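You operate a simulated robot arm through the tools that you are given. There is no shell and no other tool. Be economical: measure what you need, move in short steps, check, and stop when the job is done.

You run a simulated robot arm. Do the job below in one go: nothing can be reset, and whatever is moved stays where it is left.

Task
Clamp the blue spool, deburr it, then seat the go plug in its bore.
Fine: use the deburr block and put it down on the black mat.

It is judged by the outcome, as a careful person would: the job done as asked, and still so three seconds after it is handed in. It fails if anything else is knocked over, pushed out of place, dropped, spilled or broken.

Robot
A 7-joint arm with a two-finger parallel gripper, fixed in place. Base frame: the origin is at the foot of the arm, x ahead of it, y to its left, z up; the work surface is at about z = 0.88. Lengths are in m, angles in degrees, forces in N, time in s.
With the tool pointing down near the work surface it reaches from about 0.24 to 0.68 m from the base axis. Its first joint turns from -66.0 to 66.0 degrees. Payload 2.4 kg.
The tool frame sits at the grasp point between the pads (the TCP): z along the fingers, y along the line on which they close. The tips reach 0.03 m beyond it. The gripper opens to 0.094 m. The fingers are 0.028 m wide and 0.01 m thick; the gripper's body (0.05 by 0.096 m) begins 0.055 m behind the TCP.
Orientation is that of the tool frame in the base frame, as a unit quaternion [x, y, z, w]. With the fingers straight down and closing along the base's y, the tool's x points along the base's -x, its y along +y and its z along -z.

Tools
- The arm moves only by the tool servo_tool. Its argument "motion" is text: rows parted by semicolons, each of 6 numbers parted by spaces: the shift along the tool's x, y, z in m, then the turn, a rotation vector about the tool's x, y, z in degrees. In form: tx ty tz ax ay az; .... A call has 1 to 20 rows; each row shifts and turns the commanded pose from where the row before left it, along the tool's axes as they then stand. "fingers" is the gripper command, from -1 (fully open) to 1 (shut), values between in proportion, set as the call begins (left out, the last holds). Rows are played at 5 a second. More than 0.05 m and 8.6 degrees between two rows, or a gripper value outside its range, and nothing of the call is played. A pose out of reach is approached as far as the arm can. The call stops where the force on the tool passes 70 N (or 10 N more than at its start, if that is more) or the arm is blocked; 0.2 s more then pass. Each finger travels about 0.153 m/s and halts on what it meets, pressing with about 33 N; the grip force reading is that of the motor and also rises with nothing between the fingers. The clock runs only during rows and for 0.2 s after the last one: add rows that do not move to give the fingers time. It gives the time, the measured TCP pose, the force on the tool (base axes), the opening and the grip force at its end, in the units of the frame above (readings bear some noise).
- Cameras (640 x 400 px; columns grow to the right, rows downward): "scene" is fixed at [0.0293, 0.4763, 1.434]; the picture's right is [-0.70, -0.71, 0.00], its down [-0.46, 0.45, -0.77] and it looks along [0.55, -0.54, -0.64] (base axes); focal length 294 px, centre (320, 200). "wrist" rides on the gripper at [-0.037, 0, -0.058] in the tool frame; the picture's right is [0.00, -1.00, 0.00], its down [0.97, 0.00, -0.24] and it looks along [0.24, 0.00, 0.97] (tool axes); focal length 218 px, centre (320, 200). There is no depth. A picture from a camera that has moved, and an enlarged one, comes with that camera's place and axes in the base frame and with its lens. The place of the scene camera against the robot may be out by one fixed shift of up to 0.018 m in any direction.
- get_image(camera): a new picture of that camera. It takes no simulated time.
- inspect(camera, box): a new picture of the part [left, top, right, bottom] of that camera's present view, enlarged. It takes no simulated time.
- sign_off(): hands the job in; it is judged then, once.

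Go step by step. Nothing tells you positions but the pictures and the camera data: compare them with the known pose of the tool, close in by small moves and look again before you grip or let go. The budget is 120 turns and 76 pictures, counting those below and the enlarged ones. Unless the task says otherwise, let go and move clear before handing in, and close with one line.

The tools are called after "Request:" as a command line: name --argument value ..., lists and objects as JSON in quotes. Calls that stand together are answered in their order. servo_tool: Moves the arm, as the interface text tells. Its arguments: {"type":"object","properties":{"motion":{"type":"string"},"fingers":{"type":"number"}},"required":["motion"]} The other tools are called the same way: get_image (camera) takes a picture; inspect (camera, box) takes an enlarged picture of a part of a camera's view; sign_off () hands the job in.

At the start:

```text
time: 0.0
tcp_pos: [0.4082, 0.1537, 1.2179]
ee_rot: [0.0, 1.0, 0.0, 0.0]
force: [-0.7, -0.9, 0.3]
grip_width: 0.0938
gripper_force: 0.0
```

scene: 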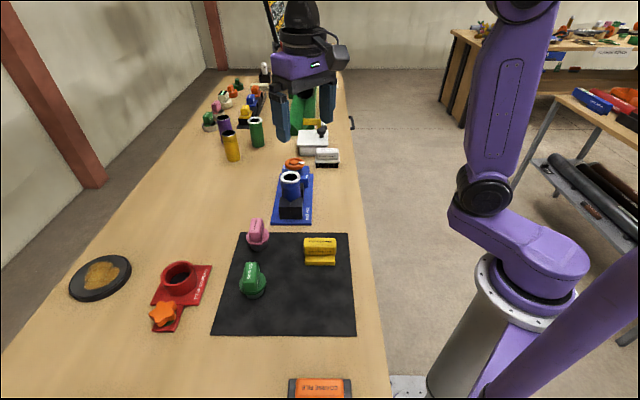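
wrist: 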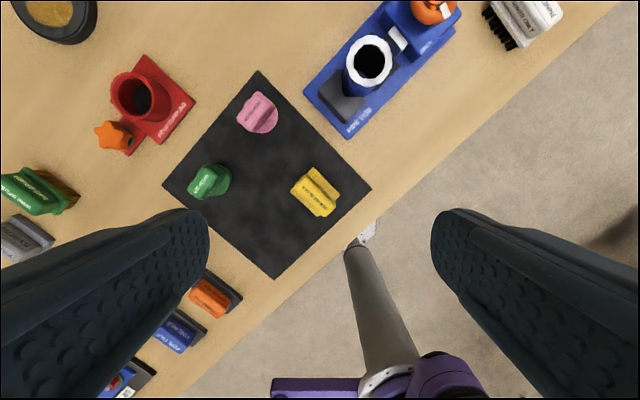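

I see a bench with a black mat holding a pink, a green and a yellow tool, a blue vise with a blue-and-white spool, and a red fixture. I'll enlarge the views to read the labels.

Request:
inspect --camera "scene" --box '[200, 140, 380, 340]'

Request:
inspect --camera "wrist" --box '[290, 0, 580, 150]'

Request:
inspect --camera "wrist" --box '[160, 70, 380, 230]'

Request:
inspect --camera "scene" --box '[190, 60, 360, 180]'

Request:
inspect --camera "wrist" --box '[0, 50, 240, 400]'

```text
2.00 times, centred on (290, 240) of scene
camera zoom: at [0.0293, 0.4763, 1.434], right [-0.7, -0.71, 0.0], down [-0.46, 0.45, -0.77], along [0.55, -0.54, -0.64], focal length 588 px, centre (380, 120)
```

zoom: 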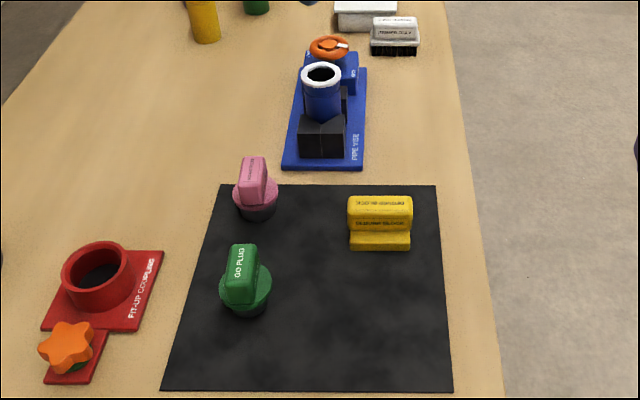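

```text
2.21 times, centred on (435, 75) of wrist
camera zoom: at [0.4453, 0.1536, 1.2766], right [0.0, -1.0, 0.0], down [-0.97, 0.0, 0.24], along [-0.24, 0.0, -0.97], focal length 482 px, centre (66, 476)
```

zoom: 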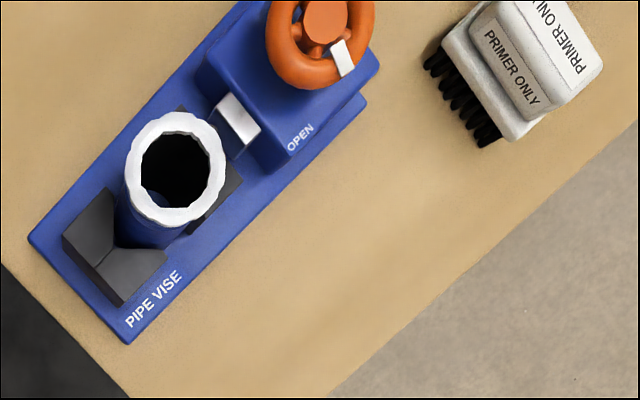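

```text
2.50 times, centred on (270, 150) of wrist
camera zoom: at [0.4453, 0.1536, 1.2766], right [0.0, -1.0, 0.0], down [-0.97, 0.0, 0.24], along [-0.24, 0.0, -0.97], focal length 546 px, centre (445, 325)
```

zoom: 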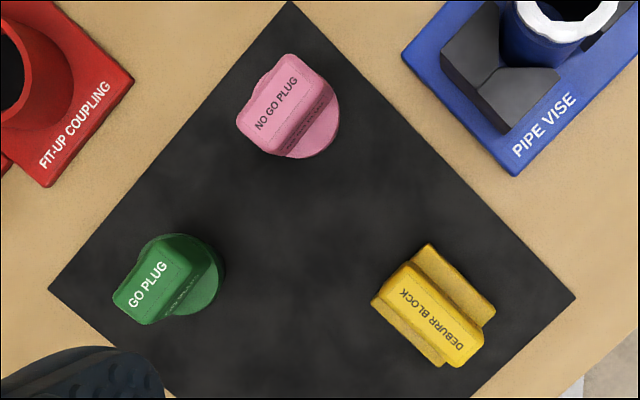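

```text
3.33 times, centred on (275, 120) of scene
camera zoom: at [0.0293, 0.4763, 1.434], right [-0.7, -0.71, 0.0], down [-0.46, 0.45, -0.77], along [0.55, -0.54, -0.64], focal length 979 px, centre (470, 467)
```

zoom: 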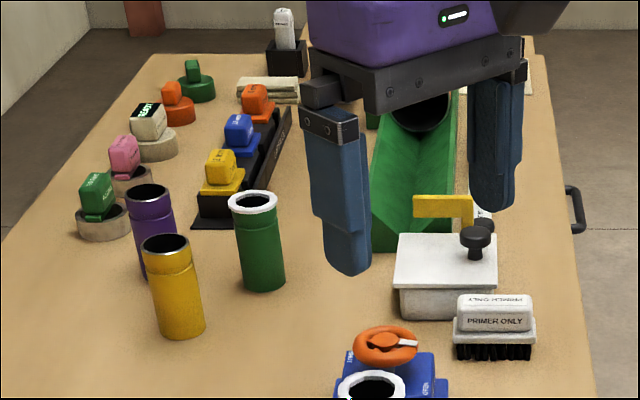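

```text
1.14 times, centred on (120, 225) of wrist
camera zoom: at [0.4453, 0.1536, 1.2766], right [0.0, -1.0, 0.0], down [-0.97, 0.0, 0.24], along [-0.24, 0.0, -0.97], focal length 249 px, centre (549, 171)
```

zoom: 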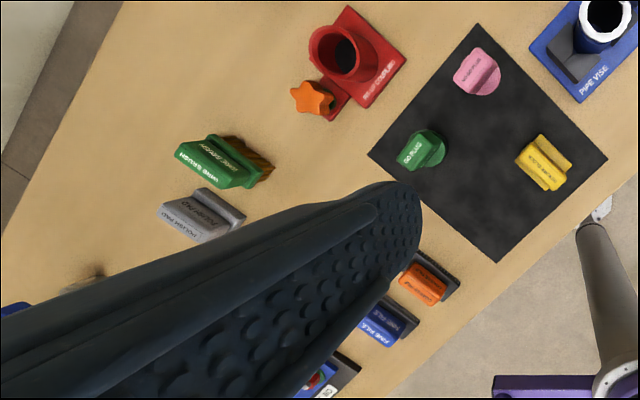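

The blue spool sits in the open "PIPE VISE", whose orange wheel has a white pointer at OPEN. I'll move over the vise for a close look.

Request:
servo_tool --motion "-0.03 -0.03 0 0 0 0; -0.03 -0.03 0 0 0 0; -0.03 -0.03 0.01 0 0 0; -0.03 -0.03 0.01 0 0 0; 0 0 0 0 0 0"

Request:
get_image --camera "wrist"

Request:
get_image --camera "scene"

```text
time: 1.2
tcp_pos: [0.5294, 0.0351, 1.1981]
ee_rot: [0.0, 1.0, 0.001, 0.0]
force: [-0.5, 0.0, 0.0]
grip_width: 0.0943
gripper_force: 0.1
```

```text
68 pictures are left
camera wrist: at [0.5668, 0.034, 1.256], right [0.0, -1.0, 0.0], down [-0.97, 0.0, 0.24], along [-0.24, 0.0, -0.97], focal length 218 px, centre (320, 200)
```

wrist: 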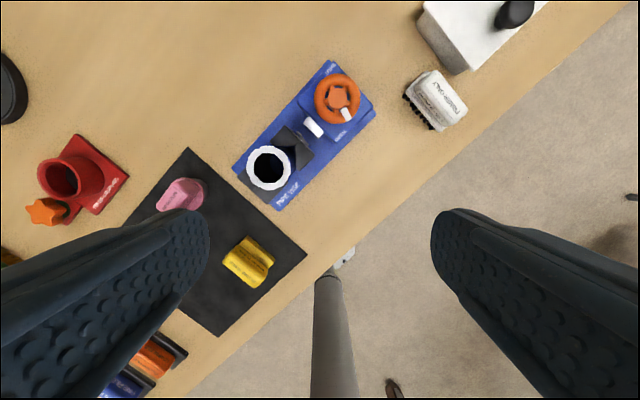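

```text
67 pictures are left
```

scene: 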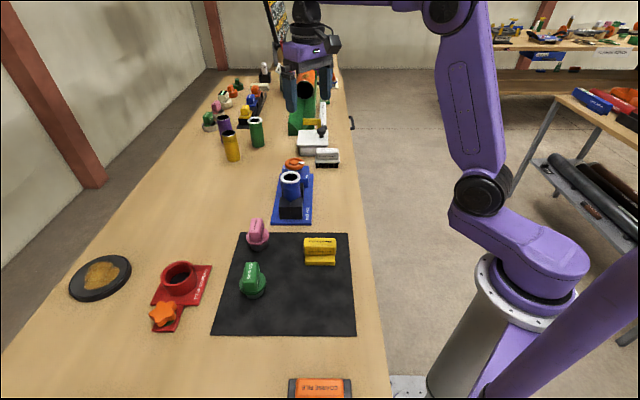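

Request:
inspect --camera "wrist" --box '[220, 50, 400, 220]'

Request:
inspect --camera "scene" --box '[260, 145, 330, 230]'

```text
2.35 times, centred on (310, 135) of wrist
camera zoom: at [0.5668, 0.034, 1.256], right [0.0, -1.0, 0.0], down [-0.97, 0.0, 0.24], along [-0.24, 0.0, -0.97], focal length 514 px, centre (344, 353)
```

zoom: 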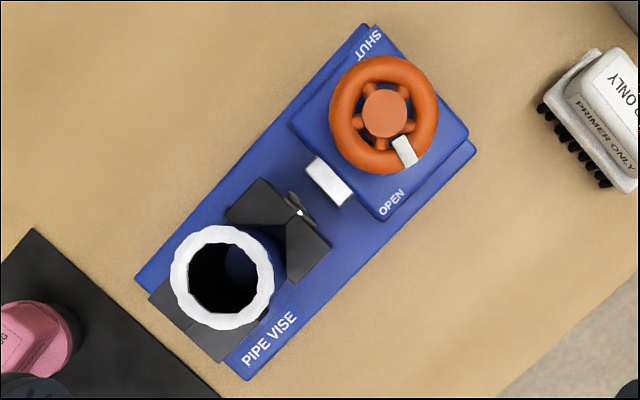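

```text
4.71 times, centred on (295, 188) of scene
camera zoom: at [0.0293, 0.4763, 1.434], right [-0.7, -0.71, 0.0], down [-0.46, 0.45, -0.77], along [0.55, -0.54, -0.64], focal length 1382 px, centre (438, 259)
```

zoom: 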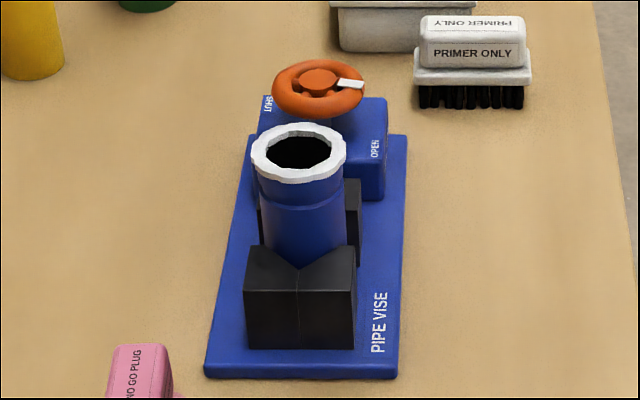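

The labels read OPEN and SHUT, so clamping means turning the orange wheel about half a turn. I put the wheel at roughly (0.623, 0.012, 0.957) and the spool top at (0.541, 0.096, 0.992). Next I move above the wheel and pre-rotate the wrist.

Request:
servo_tool --motion "-0.032 -0.008 0.03 0 0 0; -0.032 -0.008 0.03 0 0 0; -0.03 -0.007 0.035 0 0 0; 0 0 0 0 0 -8; 0 0 0 0 0 -8; 0 0 0 0 0 -8; 0 0 0 0 0 -8; 0 0 0 0 0 -8; 0 0 0 0 0 -8; 0 0 0 0 0 -8; 0 0 0 0 0 -8; 0 0 0 0 0 -8; 0 0 0 0 0 -8; 0 0 0 0 0 0"

Request:
get_image --camera "wrist"

```text
time: 4.2
tcp_pos: [0.6235, 0.011, 1.1037]
ee_rot: [-0.644, 0.765, 0.0, 0.0]
force: [-0.8, -0.2, -0.6]
grip_width: 0.0939
gripper_force: 0.1
```

```text
64 pictures are left
camera wrist: at [0.6284, 0.047, 1.1619], right [0.99, -0.17, 0.0], down [-0.17, -0.96, 0.24], along [-0.04, -0.24, -0.97], focal length 218 px, centre (320, 200)
```

wrist: 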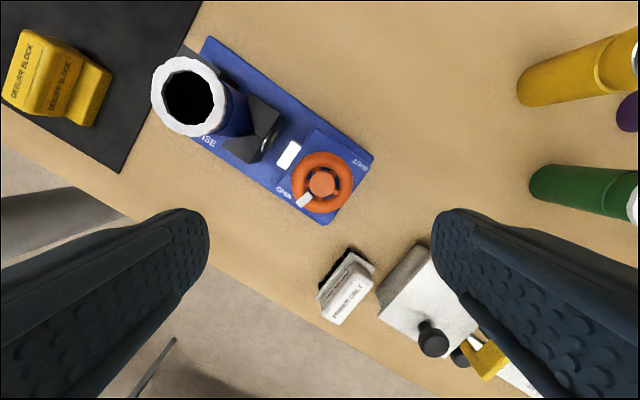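

The wheel is centred under the gripper, with its pointer near OPEN. I'll descend around it.

Request:
servo_tool --motion "-0.0015 -0.001 0.04 0 0 0; 0 0 0.04 0 0 0; 0 0 0.025 0 0 0; 0 0 0.015 0 0 0; 0 0 0 0 0 0"

Request:
get_image --camera "wrist"

Request:
inspect --camera "scene" --box '[260, 110, 350, 230]'

```text
time: 5.4
tcp_pos: [0.623, 0.0116, 0.983]
ee_rot: [-0.643, 0.766, 0.0, -0.001]
force: [-0.6, 0.3, -0.2]
grip_width: 0.0941
gripper_force: 0.1
```

```text
63 pictures are left
camera wrist: at [0.6305, 0.0485, 1.0416], right [0.98, -0.17, 0.0], down [-0.17, -0.96, 0.24], along [-0.04, -0.24, -0.97], focal length 218 px, centre (320, 200)
```

wrist: 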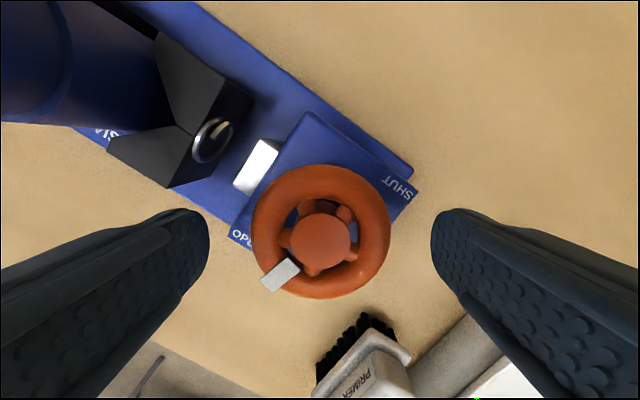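

```text
3.33 times, centred on (305, 170) of scene
camera zoom: at [0.0293, 0.4763, 1.434], right [-0.7, -0.71, 0.0], down [-0.46, 0.45, -0.77], along [0.55, -0.54, -0.64], focal length 979 px, centre (370, 300)
```

zoom: 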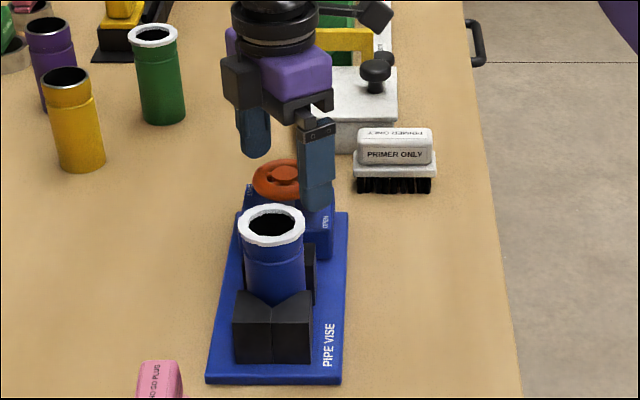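

The wheel is between the fingers. I'll go down slightly, close, and try a first clockwise turn.

Request:
servo_tool --motion "-0.002 -0.001 0.008 0 0 0; 0 0 0 0 0 0"

Request:
servo_tool --motion "0 0 0 0 0 0; 0 0 0 0 0 0; 0 0 0 0 0 0" --fingers 1

Request:
servo_tool --motion "0 0 0 0 0 5; 0 0 0 0 0 5; 0 0 0 0 0 5; 0 0 0 0 0 5; 0 0 0 0 0 0"

Request:
get_image --camera "wrist"

```text
time: 6.0
tcp_pos: [0.625, 0.0128, 0.9765]
ee_rot: [-0.643, 0.766, 0.0, -0.001]
force: [-0.3, -0.5, -0.2]
grip_width: 0.0938
gripper_force: 0.0
```

```text
time: 6.8
tcp_pos: [0.624, 0.0136, 0.9751]
ee_rot: [-0.643, 0.766, 0.0, 0.0]
force: [-7.5, 0.2, 2.0]
grip_width: 0.059
gripper_force: 45.1
```

```text
time: 8.0
tcp_pos: [0.6249, 0.0136, 0.9767]
ee_rot: [-0.499, 0.867, 0.0, 0.0]
force: [-2.4, 1.6, -3.1]
grip_width: 0.0586
gripper_force: 45.1
```

```text
61 pictures are left
camera wrist: at [0.6437, 0.0457, 1.0336], right [0.86, -0.5, 0.0], down [-0.49, -0.84, 0.24], along [-0.12, -0.21, -0.97], focal length 218 px, centre (320, 200)
```

wrist: 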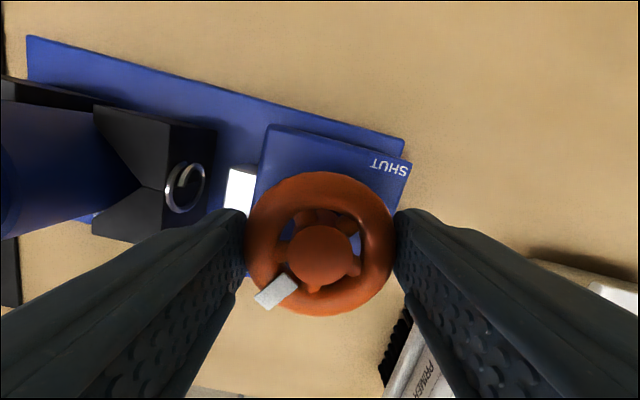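

The wheel turns with the gripper, and I'm turning it clockwise. I'll continue.

Request:
servo_tool --motion "0 0 0 0 0 6; 0 0 0 0 0 6; 0 0 0 0 0 6; 0 0 0 0 0 6; 0 0 0 0 0 6; 0 0 0 0 0 6; 0 0 0 0 0 6; 0 0 0 0 0 0"

Request:
get_image --camera "wrist"

Request:
inspect --camera "scene" --box '[260, 110, 350, 230]'

```text
time: 9.8
tcp_pos: [0.625, 0.0126, 0.9741]
ee_rot: [-0.155, 0.988, 0.0, 0.001]
force: [7.8, -4.0, 1.3]
grip_width: 0.0584
gripper_force: 44.9
```

```text
60 pictures are left
camera wrist: at [0.6609, 0.0241, 1.0337], right [0.31, -0.95, 0.0], down [-0.92, -0.3, 0.24], along [-0.23, -0.07, -0.97], focal length 218 px, centre (320, 200)
```

wrist: 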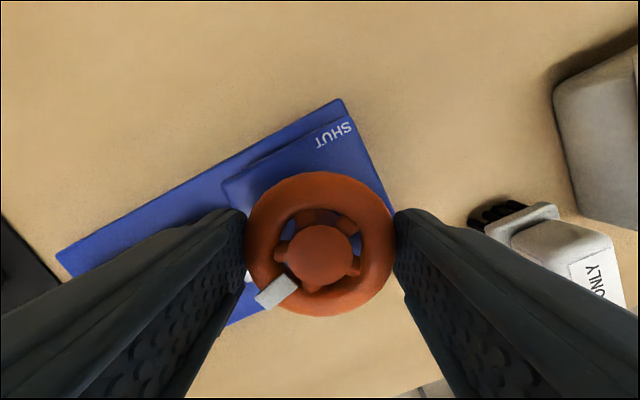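

```text
3.33 times, centred on (305, 170) of scene
camera zoom: at [0.0295, 0.4762, 1.4341], right [-0.7, -0.71, 0.0], down [-0.46, 0.45, -0.77], along [0.55, -0.54, -0.64], focal length 979 px, centre (370, 300)
```

zoom: 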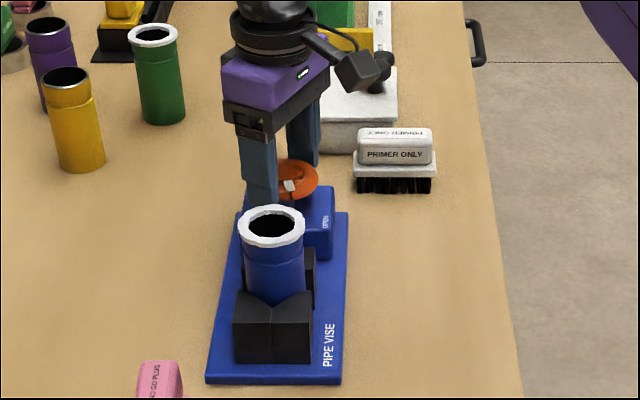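

Turned about 62° with no resistance; the pointer now faces the jaw. I'll keep going towards SHUT.

Request:
servo_tool --motion "0 0 0 0 0 6; 0 0 0 0 0 6; 0 0 0 0 0 6; 0 0 0 0 0 6; 0 0 0 0 0 6; 0 0 0 0 0 6; 0 0 0 0 0 6; 0 0 0 0 0 6; 0 0 0 0 0 6; 0 0 0 0 0 6; 0 0 0 0 0 0"

Request:
get_image --camera "wrist"

```text
time: 12.2
tcp_pos: [0.6252, 0.0121, 0.9753]
ee_rot: [0.36, 0.933, -0.002, 0.0]
force: [5.5, -15.2, 6.2]
grip_width: 0.0583
gripper_force: 45.2
```

```text
58 pictures are left
camera wrist: at [0.6523, -0.0129, 1.0337], right [-0.67, -0.74, 0.0], down [-0.72, 0.65, 0.24], along [-0.18, 0.16, -0.97], focal length 218 px, centre (320, 200)
```

wrist: 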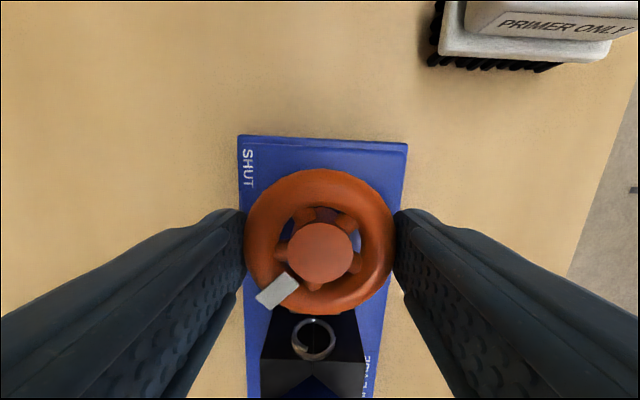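

About 122° turned so far; the pointer is at lower left and SHUT at upper left. I'll continue in short stretches.

Request:
servo_tool --motion "0 0 0 0 0 5; 0 0 0 0 0 5; 0 0 0 0 0 5; 0 0 0 0 0 5; 0 0 0 0 0 5; 0 0 0 0 0 5; 0 0 0 0 0 5; 0 0 0 0 0 0"

Request:
get_image --camera "wrist"

```text
time: 14.0
tcp_pos: [0.6243, 0.0125, 0.9753]
ee_rot: [0.624, 0.781, -0.001, 0.0]
force: [-1.6, -16.3, 8.3]
grip_width: 0.0579
gripper_force: 45.0
```

```text
57 pictures are left
camera wrist: at [0.6326, -0.0238, 1.0336], right [-0.97, -0.22, 0.0], down [-0.22, 0.95, 0.24], along [-0.05, 0.23, -0.97], focal length 218 px, centre (320, 200)
```

wrist: 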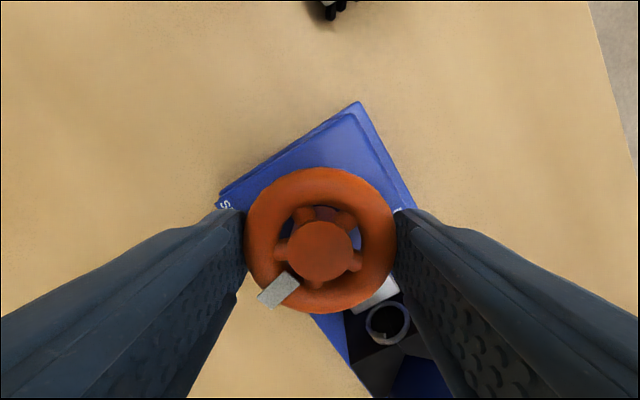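

Request:
servo_tool --motion "0 0 0 0 0 5; 0 0 0 0 0 5; 0 0 0 0 0 5; 0 0 0 0 0 5; 0 0 0 0 0 5; 0 0 0 0 0 0"

Request:
get_image --camera "wrist"

```text
time: 15.4
tcp_pos: [0.6248, 0.0125, 0.9758]
ee_rot: [0.778, 0.628, -0.001, 0.001]
force: [-11.3, -17.0, 8.5]
grip_width: 0.0579
gripper_force: 45.1
```

```text
56 pictures are left
camera wrist: at [0.6167, -0.0238, 1.0336], right [-0.98, 0.21, 0.0], down [0.21, 0.95, 0.24], along [0.05, 0.23, -0.97], focal length 218 px, centre (320, 200)
```

wrist: 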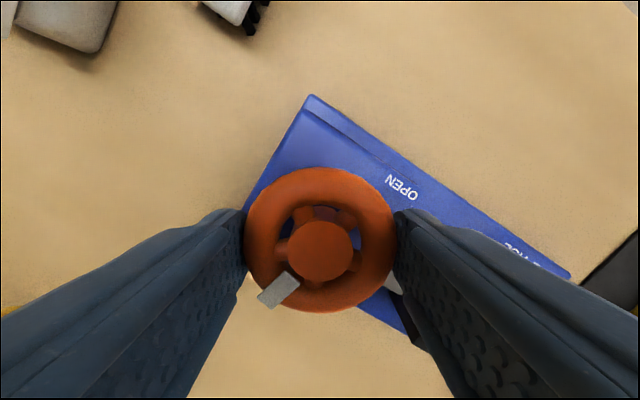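

Turned a full 180°. I'll release, rise, and look at the pointer and jaw.

Request:
servo_tool --motion "0 0 0 0 0 0; 0 0 0 0 0 0; 0 0 0 0 0 0" --fingers -1

Request:
servo_tool --motion "0 0 -0.04 0 0 0; 0 0 -0.04 0 0 0; 0 0 -0.04 0 0 0; 0 0 -0.04 0 0 0;0 0 0 0 0 0"

Request:
get_image --camera "wrist"

Request:
inspect --camera "scene" --box '[260, 110, 350, 230]'

```text
time: 16.2
tcp_pos: [0.6242, 0.0134, 0.9754]
ee_rot: [0.777, 0.63, 0.0, 0.0]
force: [-0.4, 0.4, 0.6]
grip_width: 0.0941
gripper_force: 0.1
```

```text
time: 17.4
tcp_pos: [0.6232, 0.0136, 1.1349]
ee_rot: [0.777, 0.629, 0.001, 0.0]
force: [0.3, 0.4, 1.1]
grip_width: 0.094
gripper_force: 0.0
```

```text
55 pictures are left
camera wrist: at [0.617, -0.0227, 1.1933], right [-0.98, 0.21, 0.0], down [0.2, 0.95, 0.24], along [0.05, 0.23, -0.97], focal length 218 px, centre (320, 200)
```

wrist: 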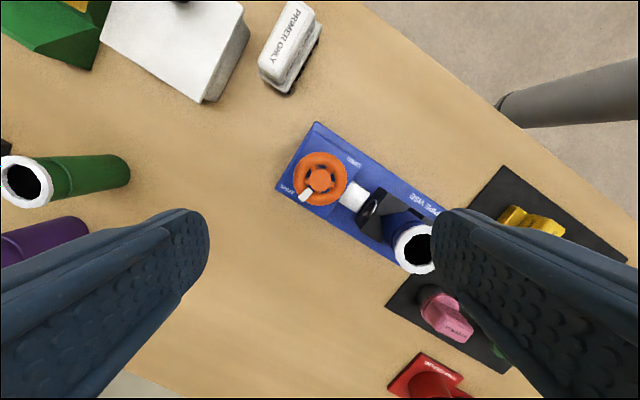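

```text
3.33 times, centred on (305, 170) of scene
camera zoom: at [0.0293, 0.4763, 1.434], right [-0.7, -0.71, 0.0], down [-0.46, 0.45, -0.77], along [0.55, -0.54, -0.64], focal length 979 px, centre (370, 300)
```

zoom: 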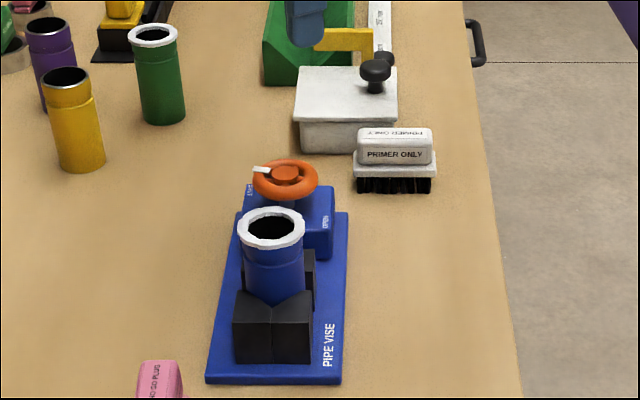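

Request:
inspect --camera "wrist" --box '[260, 110, 450, 280]'

```text
2.35 times, centred on (355, 195) of wrist
camera zoom: at [0.617, -0.0227, 1.1933], right [-0.98, 0.21, 0.0], down [0.2, 0.95, 0.24], along [0.05, 0.23, -0.97], focal length 514 px, centre (238, 212)
```

zoom: 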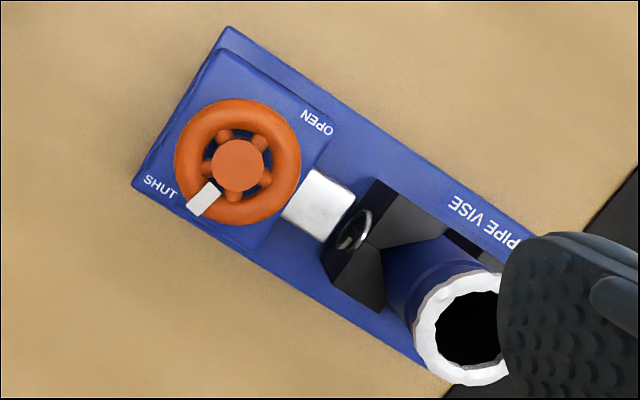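

The ram is extended and the jaw is against the spool, with the pointer close to SHUT. I'll re-grip and snug it a little further to find the stop.

Request:
servo_tool --motion "0 0 0.04 0 0 -8; 0 0 0.04 0 0 -8; 0 0 0.04 0 0 -8; 0 0 0.039 0 0 -6; 0 0 0 0 0 0"

Request:
servo_tool --motion "0 0 0 0 0 0; 0 0 0 0 0 0; 0 0 0 0 0 0" --fingers 1

Request:
get_image --camera "wrist"

Request:
servo_tool --motion "0 0 0 0 0 5; 0 0 0 0 0 5; 0 0 0 0 0 5; 0 0 0 0 0 0"

Request:
get_image --camera "wrist"

```text
time: 18.6
tcp_pos: [0.6245, 0.0138, 0.9767]
ee_rot: [0.588, 0.809, 0.001, -0.001]
force: [0.2, -0.4, -0.4]
grip_width: 0.0939
gripper_force: 0.1
```

```text
time: 19.4
tcp_pos: [0.623, 0.0143, 0.9765]
ee_rot: [0.587, 0.809, 0.0, -0.001]
force: [-5.1, -1.9, -2.2]
grip_width: 0.0578
gripper_force: 45.6
```

```text
52 pictures are left
camera wrist: at [0.6355, -0.0218, 1.0344], right [-0.95, -0.31, 0.0], down [-0.3, 0.92, 0.24], along [-0.08, 0.23, -0.97], focal length 218 px, centre (320, 200)
```

wrist: 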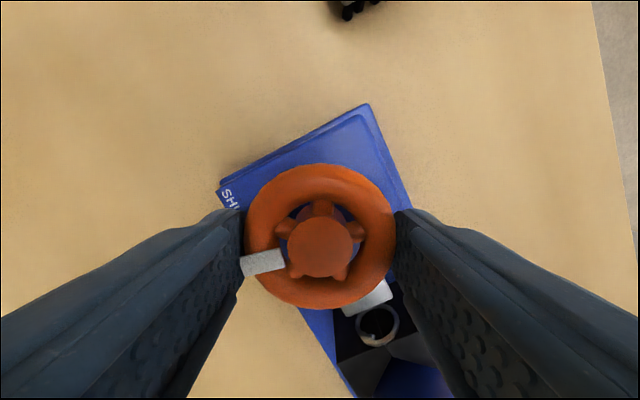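

```text
time: 20.4
tcp_pos: [0.6238, 0.0128, 0.9766]
ee_rot: [0.689, 0.725, -0.001, -0.001]
force: [-7.7, -2.5, -1.6]
grip_width: 0.0576
gripper_force: 45.3
```

```text
51 pictures are left
camera wrist: at [0.6262, -0.0235, 1.0344], right [-1.0, -0.05, 0.0], down [-0.05, 0.97, 0.24], along [-0.01, 0.24, -0.97], focal length 218 px, centre (320, 200)
```

wrist: 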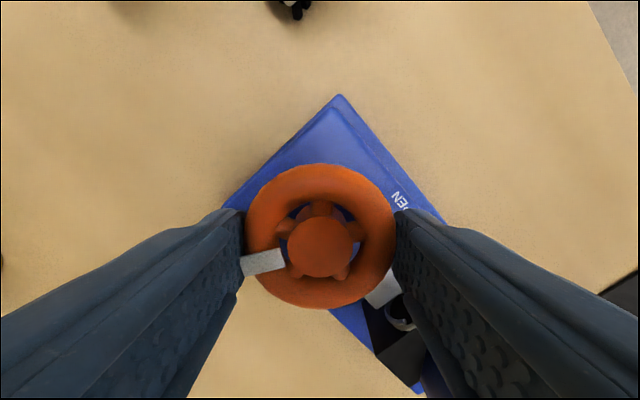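

Request:
servo_tool --motion "0 0 0 0 0 5; 0 0 0 0 0 5; 0 0 0 0 0 5; 0 0 0 0 0 5; 0 0 0 0 0 0"

Request:
get_image --camera "wrist"

```text
time: 21.6
tcp_pos: [0.6248, 0.0142, 0.9769]
ee_rot: [0.804, 0.595, -0.001, 0.0]
force: [-3.9, 1.0, -5.2]
grip_width: 0.0594
gripper_force: 45.1
```

```text
50 pictures are left
camera wrist: at [0.6142, -0.0208, 1.0347], right [-0.96, 0.29, 0.0], down [0.28, 0.93, 0.24], along [0.07, 0.23, -0.97], focal length 218 px, centre (320, 200)
```

wrist: 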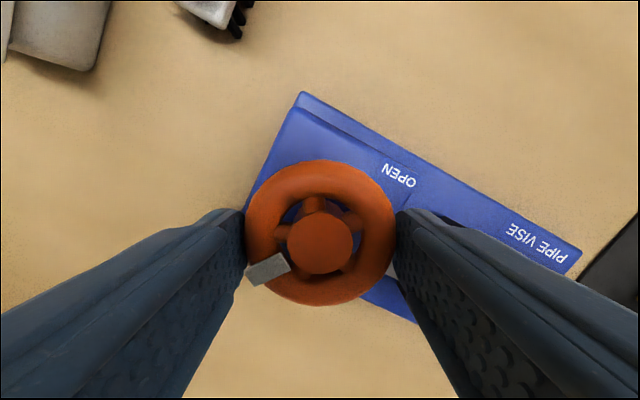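

The wheel began slipping in the fingers and the grip shifted, so the stop is reached. I'll release and check.

Request:
servo_tool --motion "0 0 0 0 0 0; 0 0 0 0 0 0; 0 0 0 0 0 0; 0 0 -0.04 0 0 0; 0 0 -0.04 0 0 0; 0 0 -0.04 0 0 0; 0 0 -0.04 0 0 0;0 0 0 0 0 0" --fingers -1

Request:
inspect --camera "wrist" --box '[260, 110, 450, 280]'

Request:
inspect --camera "scene" --box '[260, 145, 330, 230]'

```text
time: 23.4
tcp_pos: [0.6243, 0.0144, 1.1364]
ee_rot: [0.804, 0.595, 0.0, 0.0]
force: [-0.2, 0.2, -0.4]
grip_width: 0.0939
gripper_force: 0.0
```

```text
2.35 times, centred on (355, 195) of wrist
camera zoom: at [0.613, -0.0205, 1.1948], right [-0.96, 0.29, 0.0], down [0.28, 0.93, 0.24], along [0.07, 0.23, -0.97], focal length 514 px, centre (238, 212)
```

zoom: 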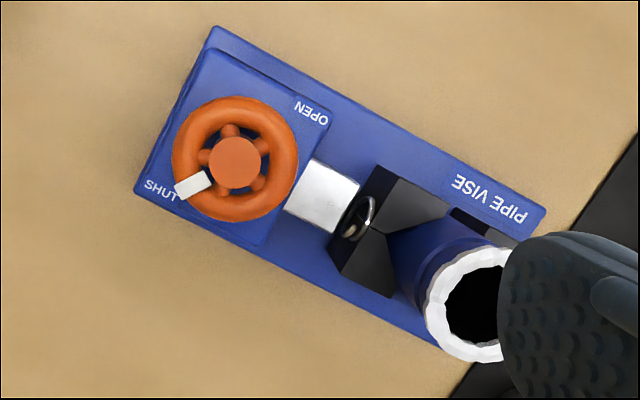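

```text
4.71 times, centred on (295, 188) of scene
camera zoom: at [0.0293, 0.4763, 1.434], right [-0.7, -0.71, 0.0], down [-0.46, 0.45, -0.77], along [0.55, -0.54, -0.64], focal length 1382 px, centre (438, 259)
```

zoom: 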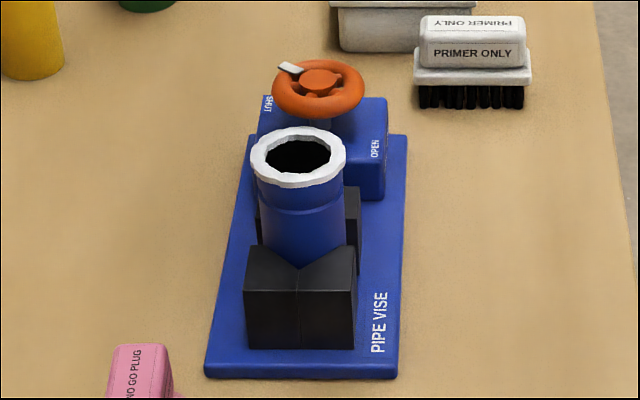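

The pointer is at SHUT and the jaw is against the spool, so it's clamped. Next I turn the wrist to line up with the deburr block's handle and move over the block.

Request:
servo_tool --motion "0 0 0 0 0 -8; 0 0 0 0 0 -8; 0 0 0 0 0 -8; 0 0 0 0 0 -8; 0 0 0 0 0 -8; 0 0 0 0 0 -8; 0 0 0 0 0 -8; 0 0 0 0 0 -8; 0 0 0 0 0 -8; 0 0 0 0 0 -8; 0 0 0 0 0 -8; 0 0 0 0 0 -8; 0 0 0 0 0 -8; 0 0 0 0 0 -8; 0 0 0 0 0 -8; 0 0 0 0 0 -8; 0 0 0 0 0 -8; 0 0 0 0 0 -8; 0 0 0 0 0 -8; 0 0 0 0 0 0"

Request:
servo_tool --motion "0.01 0.04 0 0 0 0; 0.01 0.04 0 0 0 0; 0.01 0.04 0 0 0 0; 0.01 0.04 0 0 0 0; 0.01 0.04 0 0 0 0; 0.01 0.04 0 0 0 0; 0.01 0.04 0 0 0 0; 0 0 0 0 0 0"

Request:
get_image --camera "wrist"

```text
time: 27.6
tcp_pos: [0.6261, 0.0133, 1.1365]
ee_rot: [-0.383, 0.924, -0.001, 0.0]
force: [0.2, -0.2, 0.6]
grip_width: 0.094
gripper_force: 0.0
```

```text
time: 29.4
tcp_pos: [0.3763, 0.1625, 1.1371]
ee_rot: [-0.383, 0.924, 0.0, 0.0]
force: [0.0, 0.4, 0.3]
grip_width: 0.0938
gripper_force: 0.0
```

```text
47 pictures are left
camera wrist: at [0.4033, 0.1881, 1.1944], right [0.71, -0.71, 0.0], down [-0.69, -0.69, 0.24], along [-0.17, -0.17, -0.97], focal length 218 px, centre (320, 200)
```

wrist: 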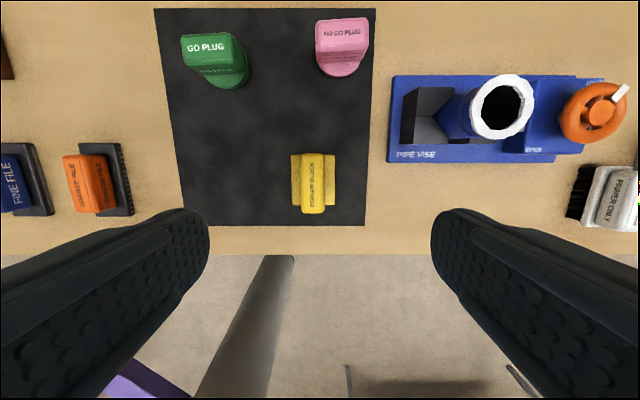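

The block is well aligned, with its thin handle along the closing line. I'll descend over it and look again.

Request:
servo_tool --motion "0.015 0.007 0.03 0 0 0; 0 0 0.04 0 0 0; 0 0 0.04 0 0 0; 0 0 0 0 0 0"

Request:
get_image --camera "wrist"

Request:
inspect --camera "scene" --box '[270, 200, 370, 280]'

```text
time: 30.4
tcp_pos: [0.3636, 0.1555, 1.0254]
ee_rot: [-0.383, 0.924, 0.001, 0.0]
force: [0.7, 0.2, 0.4]
grip_width: 0.0939
gripper_force: 0.0
```

```text
46 pictures are left
camera wrist: at [0.3888, 0.1821, 1.0842], right [0.71, -0.71, 0.0], down [-0.69, -0.69, 0.24], along [-0.17, -0.17, -0.97], focal length 218 px, centre (320, 200)
```

wrist: 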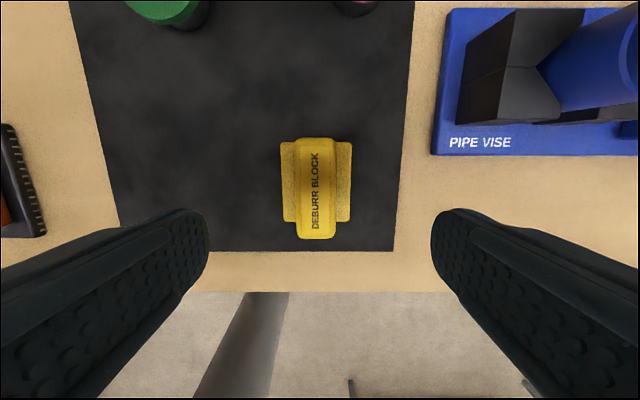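

```text
5.00 times, centred on (320, 240) of scene
camera zoom: at [0.0293, 0.4763, 1.434], right [-0.7, -0.71, 0.0], down [-0.46, 0.45, -0.77], along [0.55, -0.54, -0.64], focal length 1469 px, centre (320, 0)
```

zoom: 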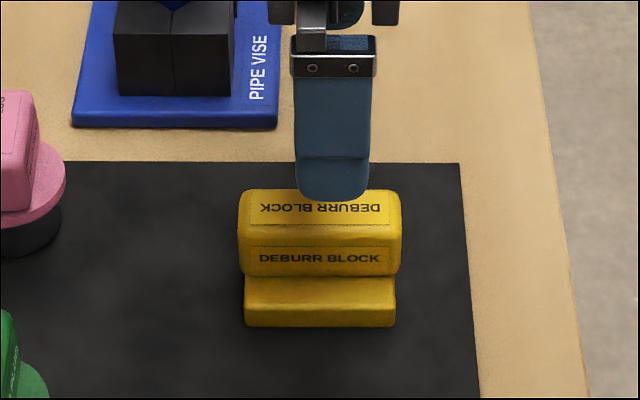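

The handle is about 27 mm thick, standing on a wider base, so I'll grip just above the base. I'll correct the offset and go down most of the way.

Request:
servo_tool --motion "-0.005 0.003 0.03 0 0 0; 0 0 0.03 0 0 0; 0 0 0.015 0 0 0; 0 0 0 0 0 0"

Request:
get_image --camera "wrist"

Request:
inspect --camera "scene" --box '[270, 200, 370, 280]'

```text
time: 31.4
tcp_pos: [0.3631, 0.1624, 0.9514]
ee_rot: [-0.382, 0.924, 0.0, 0.001]
force: [-0.5, -0.3, 0.7]
grip_width: 0.094
gripper_force: 0.0
```

```text
44 pictures are left
camera wrist: at [0.3899, 0.188, 1.0095], right [0.71, -0.71, 0.0], down [-0.69, -0.69, 0.24], along [-0.17, -0.17, -0.97], focal length 218 px, centre (320, 200)
```

wrist: 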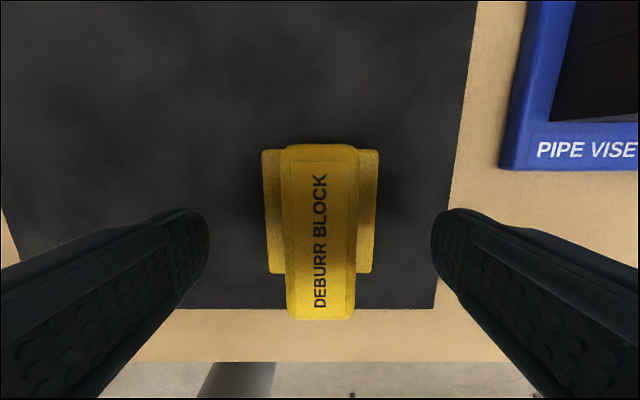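

```text
5.00 times, centred on (320, 240) of scene
camera zoom: at [0.0293, 0.4763, 1.434], right [-0.7, -0.71, 0.0], down [-0.46, 0.45, -0.77], along [0.55, -0.54, -0.64], focal length 1469 px, centre (320, 0)
```

zoom: 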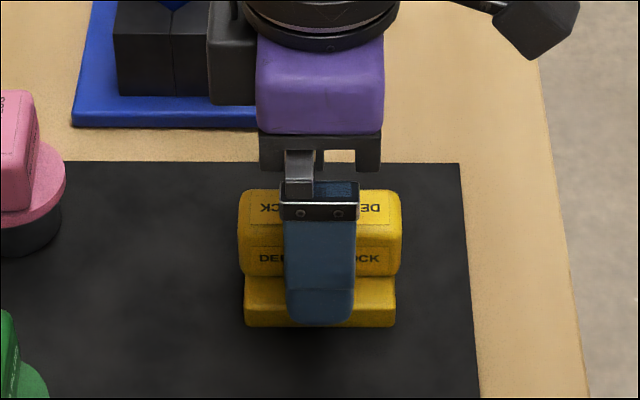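

Request:
servo_tool --motion "-0.003 0 0.01 0 0 0; 0 0 0.005 0 0 0; 0 0 0 0 0 0"

Request:
servo_tool --motion "0 0 0.002 0 0 0; 0 0 0.002 0 0 0; 0 0 0 0 0 0"

Request:
inspect --camera "scene" --box '[270, 200, 370, 280]'

```text
time: 32.2
tcp_pos: [0.3659, 0.1638, 0.9367]
ee_rot: [-0.383, 0.924, 0.0, 0.0]
force: [-0.3, -0.1, -0.1]
grip_width: 0.094
gripper_force: 0.1
```

```text
time: 33.0
tcp_pos: [0.3644, 0.1644, 0.9319]
ee_rot: [-0.383, 0.924, 0.0, 0.0]
force: [0.1, -0.5, 0.2]
grip_width: 0.094
gripper_force: 0.1
```

```text
5.00 times, centred on (320, 240) of scene
camera zoom: at [0.0293, 0.4763, 1.434], right [-0.7, -0.71, 0.0], down [-0.46, 0.45, -0.77], along [0.55, -0.54, -0.64], focal length 1469 px, centre (320, 0)
```

zoom: 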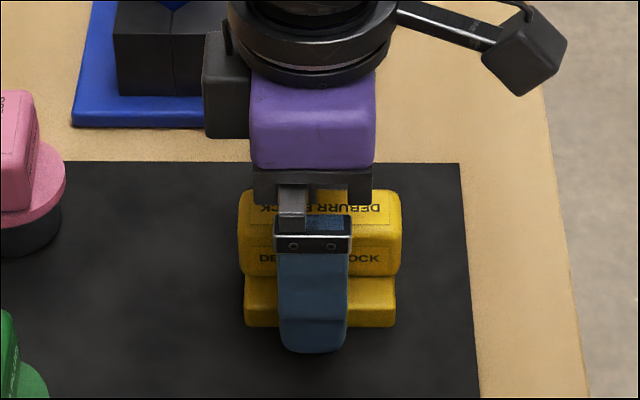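

The tips are near the base-top height; I'll raise 5 mm for clearance, then grip the handle.

Request:
servo_tool --motion "0 0 -0.005 0 0 0; 0 0 0 0 0 0"

Request:
servo_tool --motion "0 0 0 0 0 0; 0 0 0 0 0 0; 0 0 0 0 0 0; 0 0 0 0 0 0" --fingers 1

Request:
get_image --camera "wrist"

Request:
inspect --camera "scene" --box '[270, 200, 370, 280]'

```text
time: 33.6
tcp_pos: [0.3657, 0.1628, 0.9378]
ee_rot: [-0.383, 0.924, 0.0, 0.0]
force: [-0.4, 0.6, -1.3]
grip_width: 0.0936
gripper_force: 0.1
```

```text
time: 34.6
tcp_pos: [0.3652, 0.1638, 0.9377]
ee_rot: [-0.384, 0.923, 0.0, 0.001]
force: [0.0, -2.7, 28.4]
grip_width: 0.0291
gripper_force: 33.3
```

```text
41 pictures are left
camera wrist: at [0.3917, 0.1901, 0.996], right [0.71, -0.71, 0.0], down [-0.69, -0.69, 0.24], along [-0.17, -0.17, -0.97], focal length 218 px, centre (320, 200)
```

wrist: 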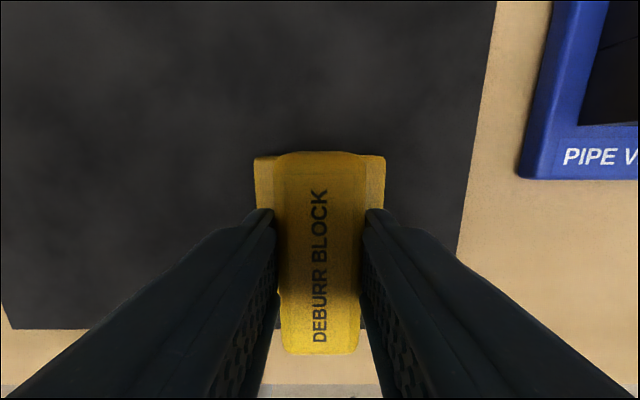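

```text
5.00 times, centred on (320, 240) of scene
camera zoom: at [0.029, 0.4761, 1.4341], right [-0.7, -0.71, 0.0], down [-0.46, 0.45, -0.77], along [0.55, -0.54, -0.64], focal length 1469 px, centre (320, 0)
```

zoom: 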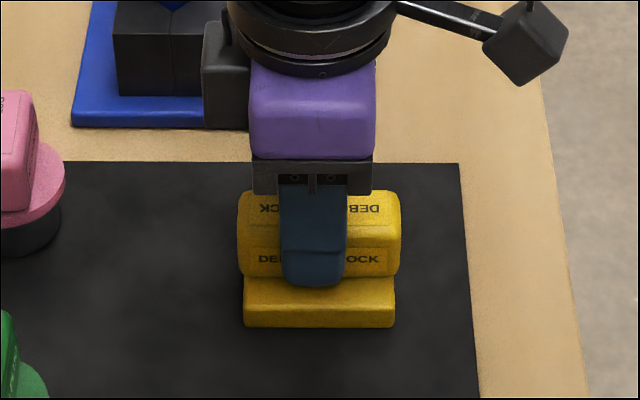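

The handle is gripped at 29 mm. I'll lift and check that it's held.

Request:
servo_tool --motion "0 0 -0.01 0 0 0; 0 0 -0.03 0 0 0; 0 0 -0.04 0 0 0; 0 0 -0.04 0 0 0; 0 0 -0.04 0 0 0; 0 0 0 0 0 0"

Request:
get_image --camera "scene"

```text
time: 36.0
tcp_pos: [0.3655, 0.1635, 1.0963]
ee_rot: [-0.383, 0.924, 0.0, 0.0]
force: [0.0, 0.0, -1.3]
grip_width: 0.0292
gripper_force: 33.0
```

```text
39 pictures are left
```

scene: 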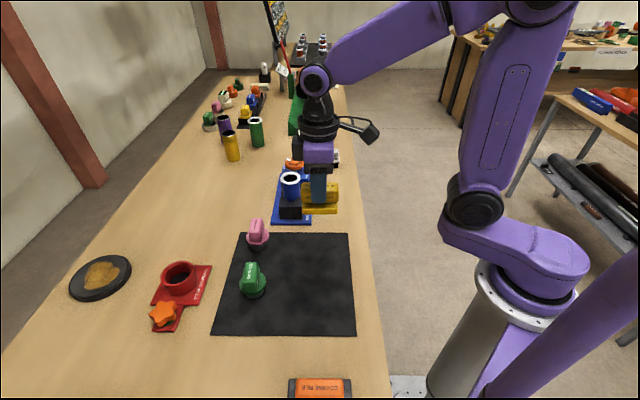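

The block is held level. I'll move over the spool.

Request:
servo_tool --motion "-0.02 -0.034 0 0 0 0; -0.02 -0.034 0 0 0 0; -0.019 -0.034 0 0 0 0; -0.018 -0.034 0 0 0 0; 0 -0.034 0 0 0 0; 0 0 0.025 0 0 0; 0 0 0 0 0 0"

Request:
inspect --camera "scene" --box '[250, 130, 350, 230]'

Request:
get_image --camera "wrist"

```text
time: 37.6
tcp_pos: [0.54, 0.0982, 1.0716]
ee_rot: [-0.383, 0.924, 0.0, 0.0]
force: [-0.3, -0.1, -1.4]
grip_width: 0.0292
gripper_force: 33.1
```

```text
4.00 times, centred on (300, 180) of scene
camera zoom: at [0.0293, 0.4763, 1.434], right [-0.7, -0.71, 0.0], down [-0.46, 0.45, -0.77], along [0.55, -0.54, -0.64], focal length 1175 px, centre (400, 280)
```

zoom: 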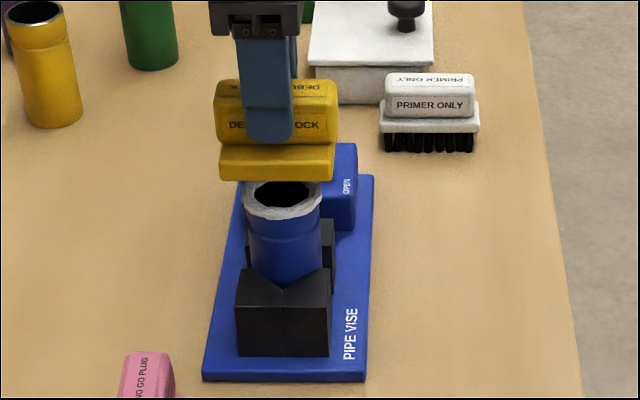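

```text
37 pictures are left
camera wrist: at [0.567, 0.1241, 1.1299], right [0.71, -0.71, 0.0], down [-0.69, -0.69, 0.24], along [-0.17, -0.17, -0.97], focal length 218 px, centre (320, 200)
```

wrist: 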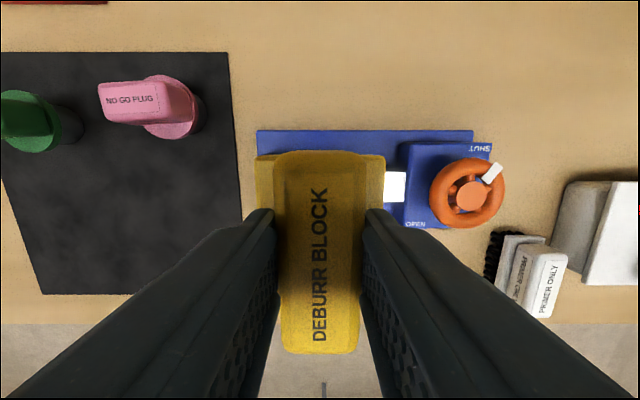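

Request:
servo_tool --motion "0 0 0.01 0 0 0; 0 0 0.006 0 0 0; 0 0 0 0 0 0"

Request:
inspect --camera "scene" --box '[250, 130, 350, 230]'

```text
time: 38.4
tcp_pos: [0.5396, 0.098, 1.0557]
ee_rot: [-0.383, 0.924, 0.001, 0.0]
force: [-0.9, 0.2, -2.2]
grip_width: 0.0293
gripper_force: 33.1
```

```text
4.00 times, centred on (300, 180) of scene
camera zoom: at [0.0293, 0.4763, 1.434], right [-0.7, -0.71, 0.0], down [-0.46, 0.45, -0.77], along [0.55, -0.54, -0.64], focal length 1175 px, centre (400, 280)
```

zoom: 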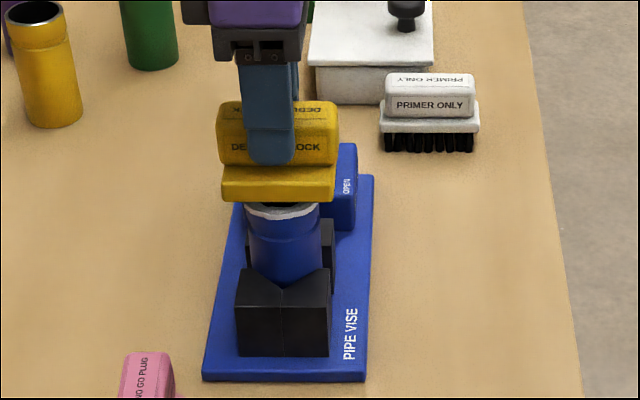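

The block is just above the rim. I'll lower in small steps until contact.

Request:
servo_tool --motion "0.004 0.003 0.002 0 0 0; 0 0 0.002 0 0 0; 0 0 0.001 0 0 0; 0 0 0 0 0 0"

Request:
servo_tool --motion "0 0 0.0015 0 0 0; 0 0 0.0015 0 0 0; 0 0 0 0 0 0"

```text
time: 39.4
tcp_pos: [0.5352, 0.0974, 1.0508]
ee_rot: [-0.383, 0.924, 0.0, 0.0]
force: [0.6, 0.4, -0.7]
grip_width: 0.0295
gripper_force: 32.4
```

```text
time: 40.2
tcp_pos: [0.5349, 0.0975, 1.0479]
ee_rot: [-0.383, 0.924, 0.0, 0.0]
force: [-0.3, 0.2, -1.8]
grip_width: 0.0294
gripper_force: 32.8
```

Request:
servo_tool --motion "0 0 0.0015 0 0 0; 0 0 0.0015 0 0 0; 0 0 0 0 0 0"

Request:
inspect --camera "scene" --box '[265, 145, 335, 200]'

```text
time: 41.0
tcp_pos: [0.5355, 0.0972, 1.0471]
ee_rot: [-0.383, 0.924, -0.001, 0.002]
force: [-5.6, -1.7, 22.4]
grip_width: 0.0293
gripper_force: 32.8
```

```text
7.27 times, centred on (300, 172) of scene
camera zoom: at [0.0288, 0.4762, 1.4341], right [-0.7, -0.71, 0.0], down [-0.46, 0.45, -0.77], along [0.55, -0.54, -0.64], focal length 2136 px, centre (466, 400)
```

zoom: 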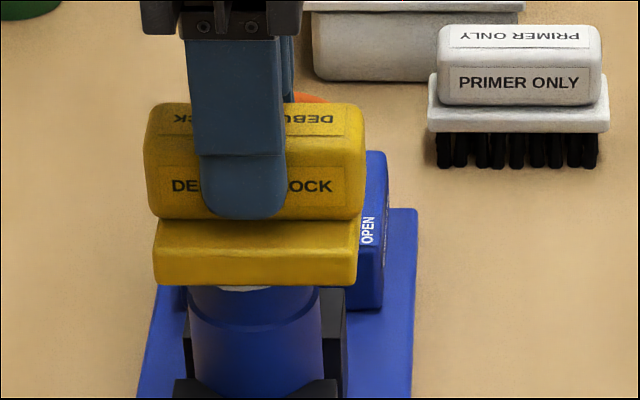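

Contact made at about 22 N. I'll ease slightly and rub with short strokes along both directions.

Request:
servo_tool --motion "0 0 -0.0005 0 0 0; 0.006 0 0 0 0 0; 0.006 0 0 0 0 0; -0.006 0 0 0 0 0; -0.006 0 0 0 0 0; -0.006 0 0 0 0 0; -0.006 0 0 0 0 0; 0.006 0 0 0 0 0; 0.006 0 0 0 0 0; 0 0.006 0 0 0 0; 0 0.006 0 0 0 0; 0 -0.006 0 0 0 0; 0 -0.006 0 0 0 0; 0 -0.006 0 0 0 0; 0 -0.006 0 0 0 0; 0 0.006 0 0 0 0; 0 0.006 0 0 0 0; 0 0 0 0 0 0"

Request:
inspect --camera "scene" --box '[265, 145, 335, 200]'

```text
time: 44.8
tcp_pos: [0.5356, 0.0957, 1.0466]
ee_rot: [-0.382, 0.924, -0.001, 0.001]
force: [4.9, -9.5, 26.7]
grip_width: 0.0293
gripper_force: 33.6
```

```text
7.27 times, centred on (300, 172) of scene
camera zoom: at [0.029, 0.4759, 1.4342], right [-0.7, -0.71, 0.0], down [-0.46, 0.45, -0.77], along [0.55, -0.54, -0.64], focal length 2136 px, centre (466, 400)
```

zoom: 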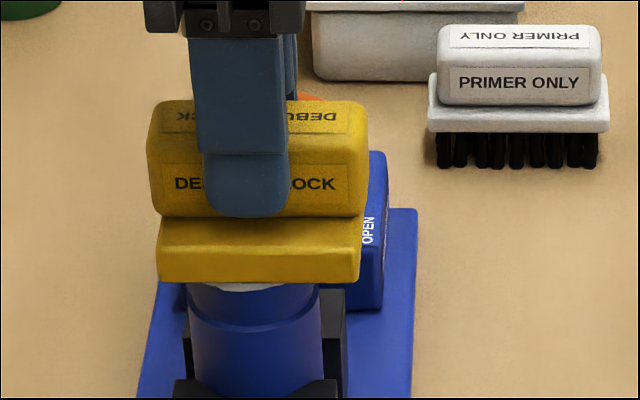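

I'll lift off and move back a bit to inspect the rim.

Request:
servo_tool --motion "0 0 -0.02 0 0 0; 0 0 -0.03 0 0 0; -0.02 0 -0.02 0 0 0; 0 0 0 0 0 0"

Request:
inspect --camera "scene" --box '[265, 145, 335, 200]'

```text
time: 45.8
tcp_pos: [0.5491, 0.113, 1.1163]
ee_rot: [-0.383, 0.924, 0.0, -0.001]
force: [-0.3, -0.4, -1.5]
grip_width: 0.0291
gripper_force: 32.9
```

```text
7.27 times, centred on (300, 172) of scene
camera zoom: at [0.0293, 0.4763, 1.434], right [-0.7, -0.71, 0.0], down [-0.46, 0.45, -0.77], along [0.55, -0.54, -0.64], focal length 2136 px, centre (466, 400)
```

zoom: 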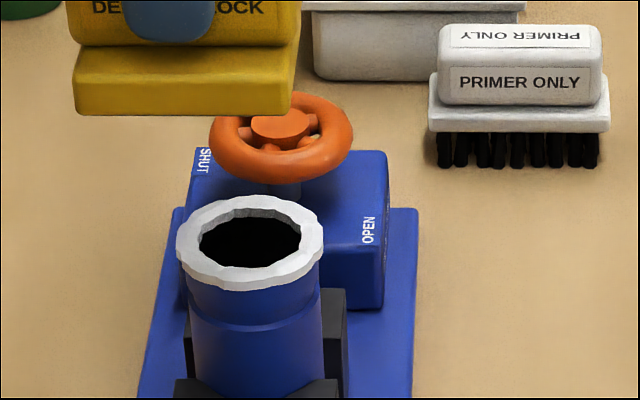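

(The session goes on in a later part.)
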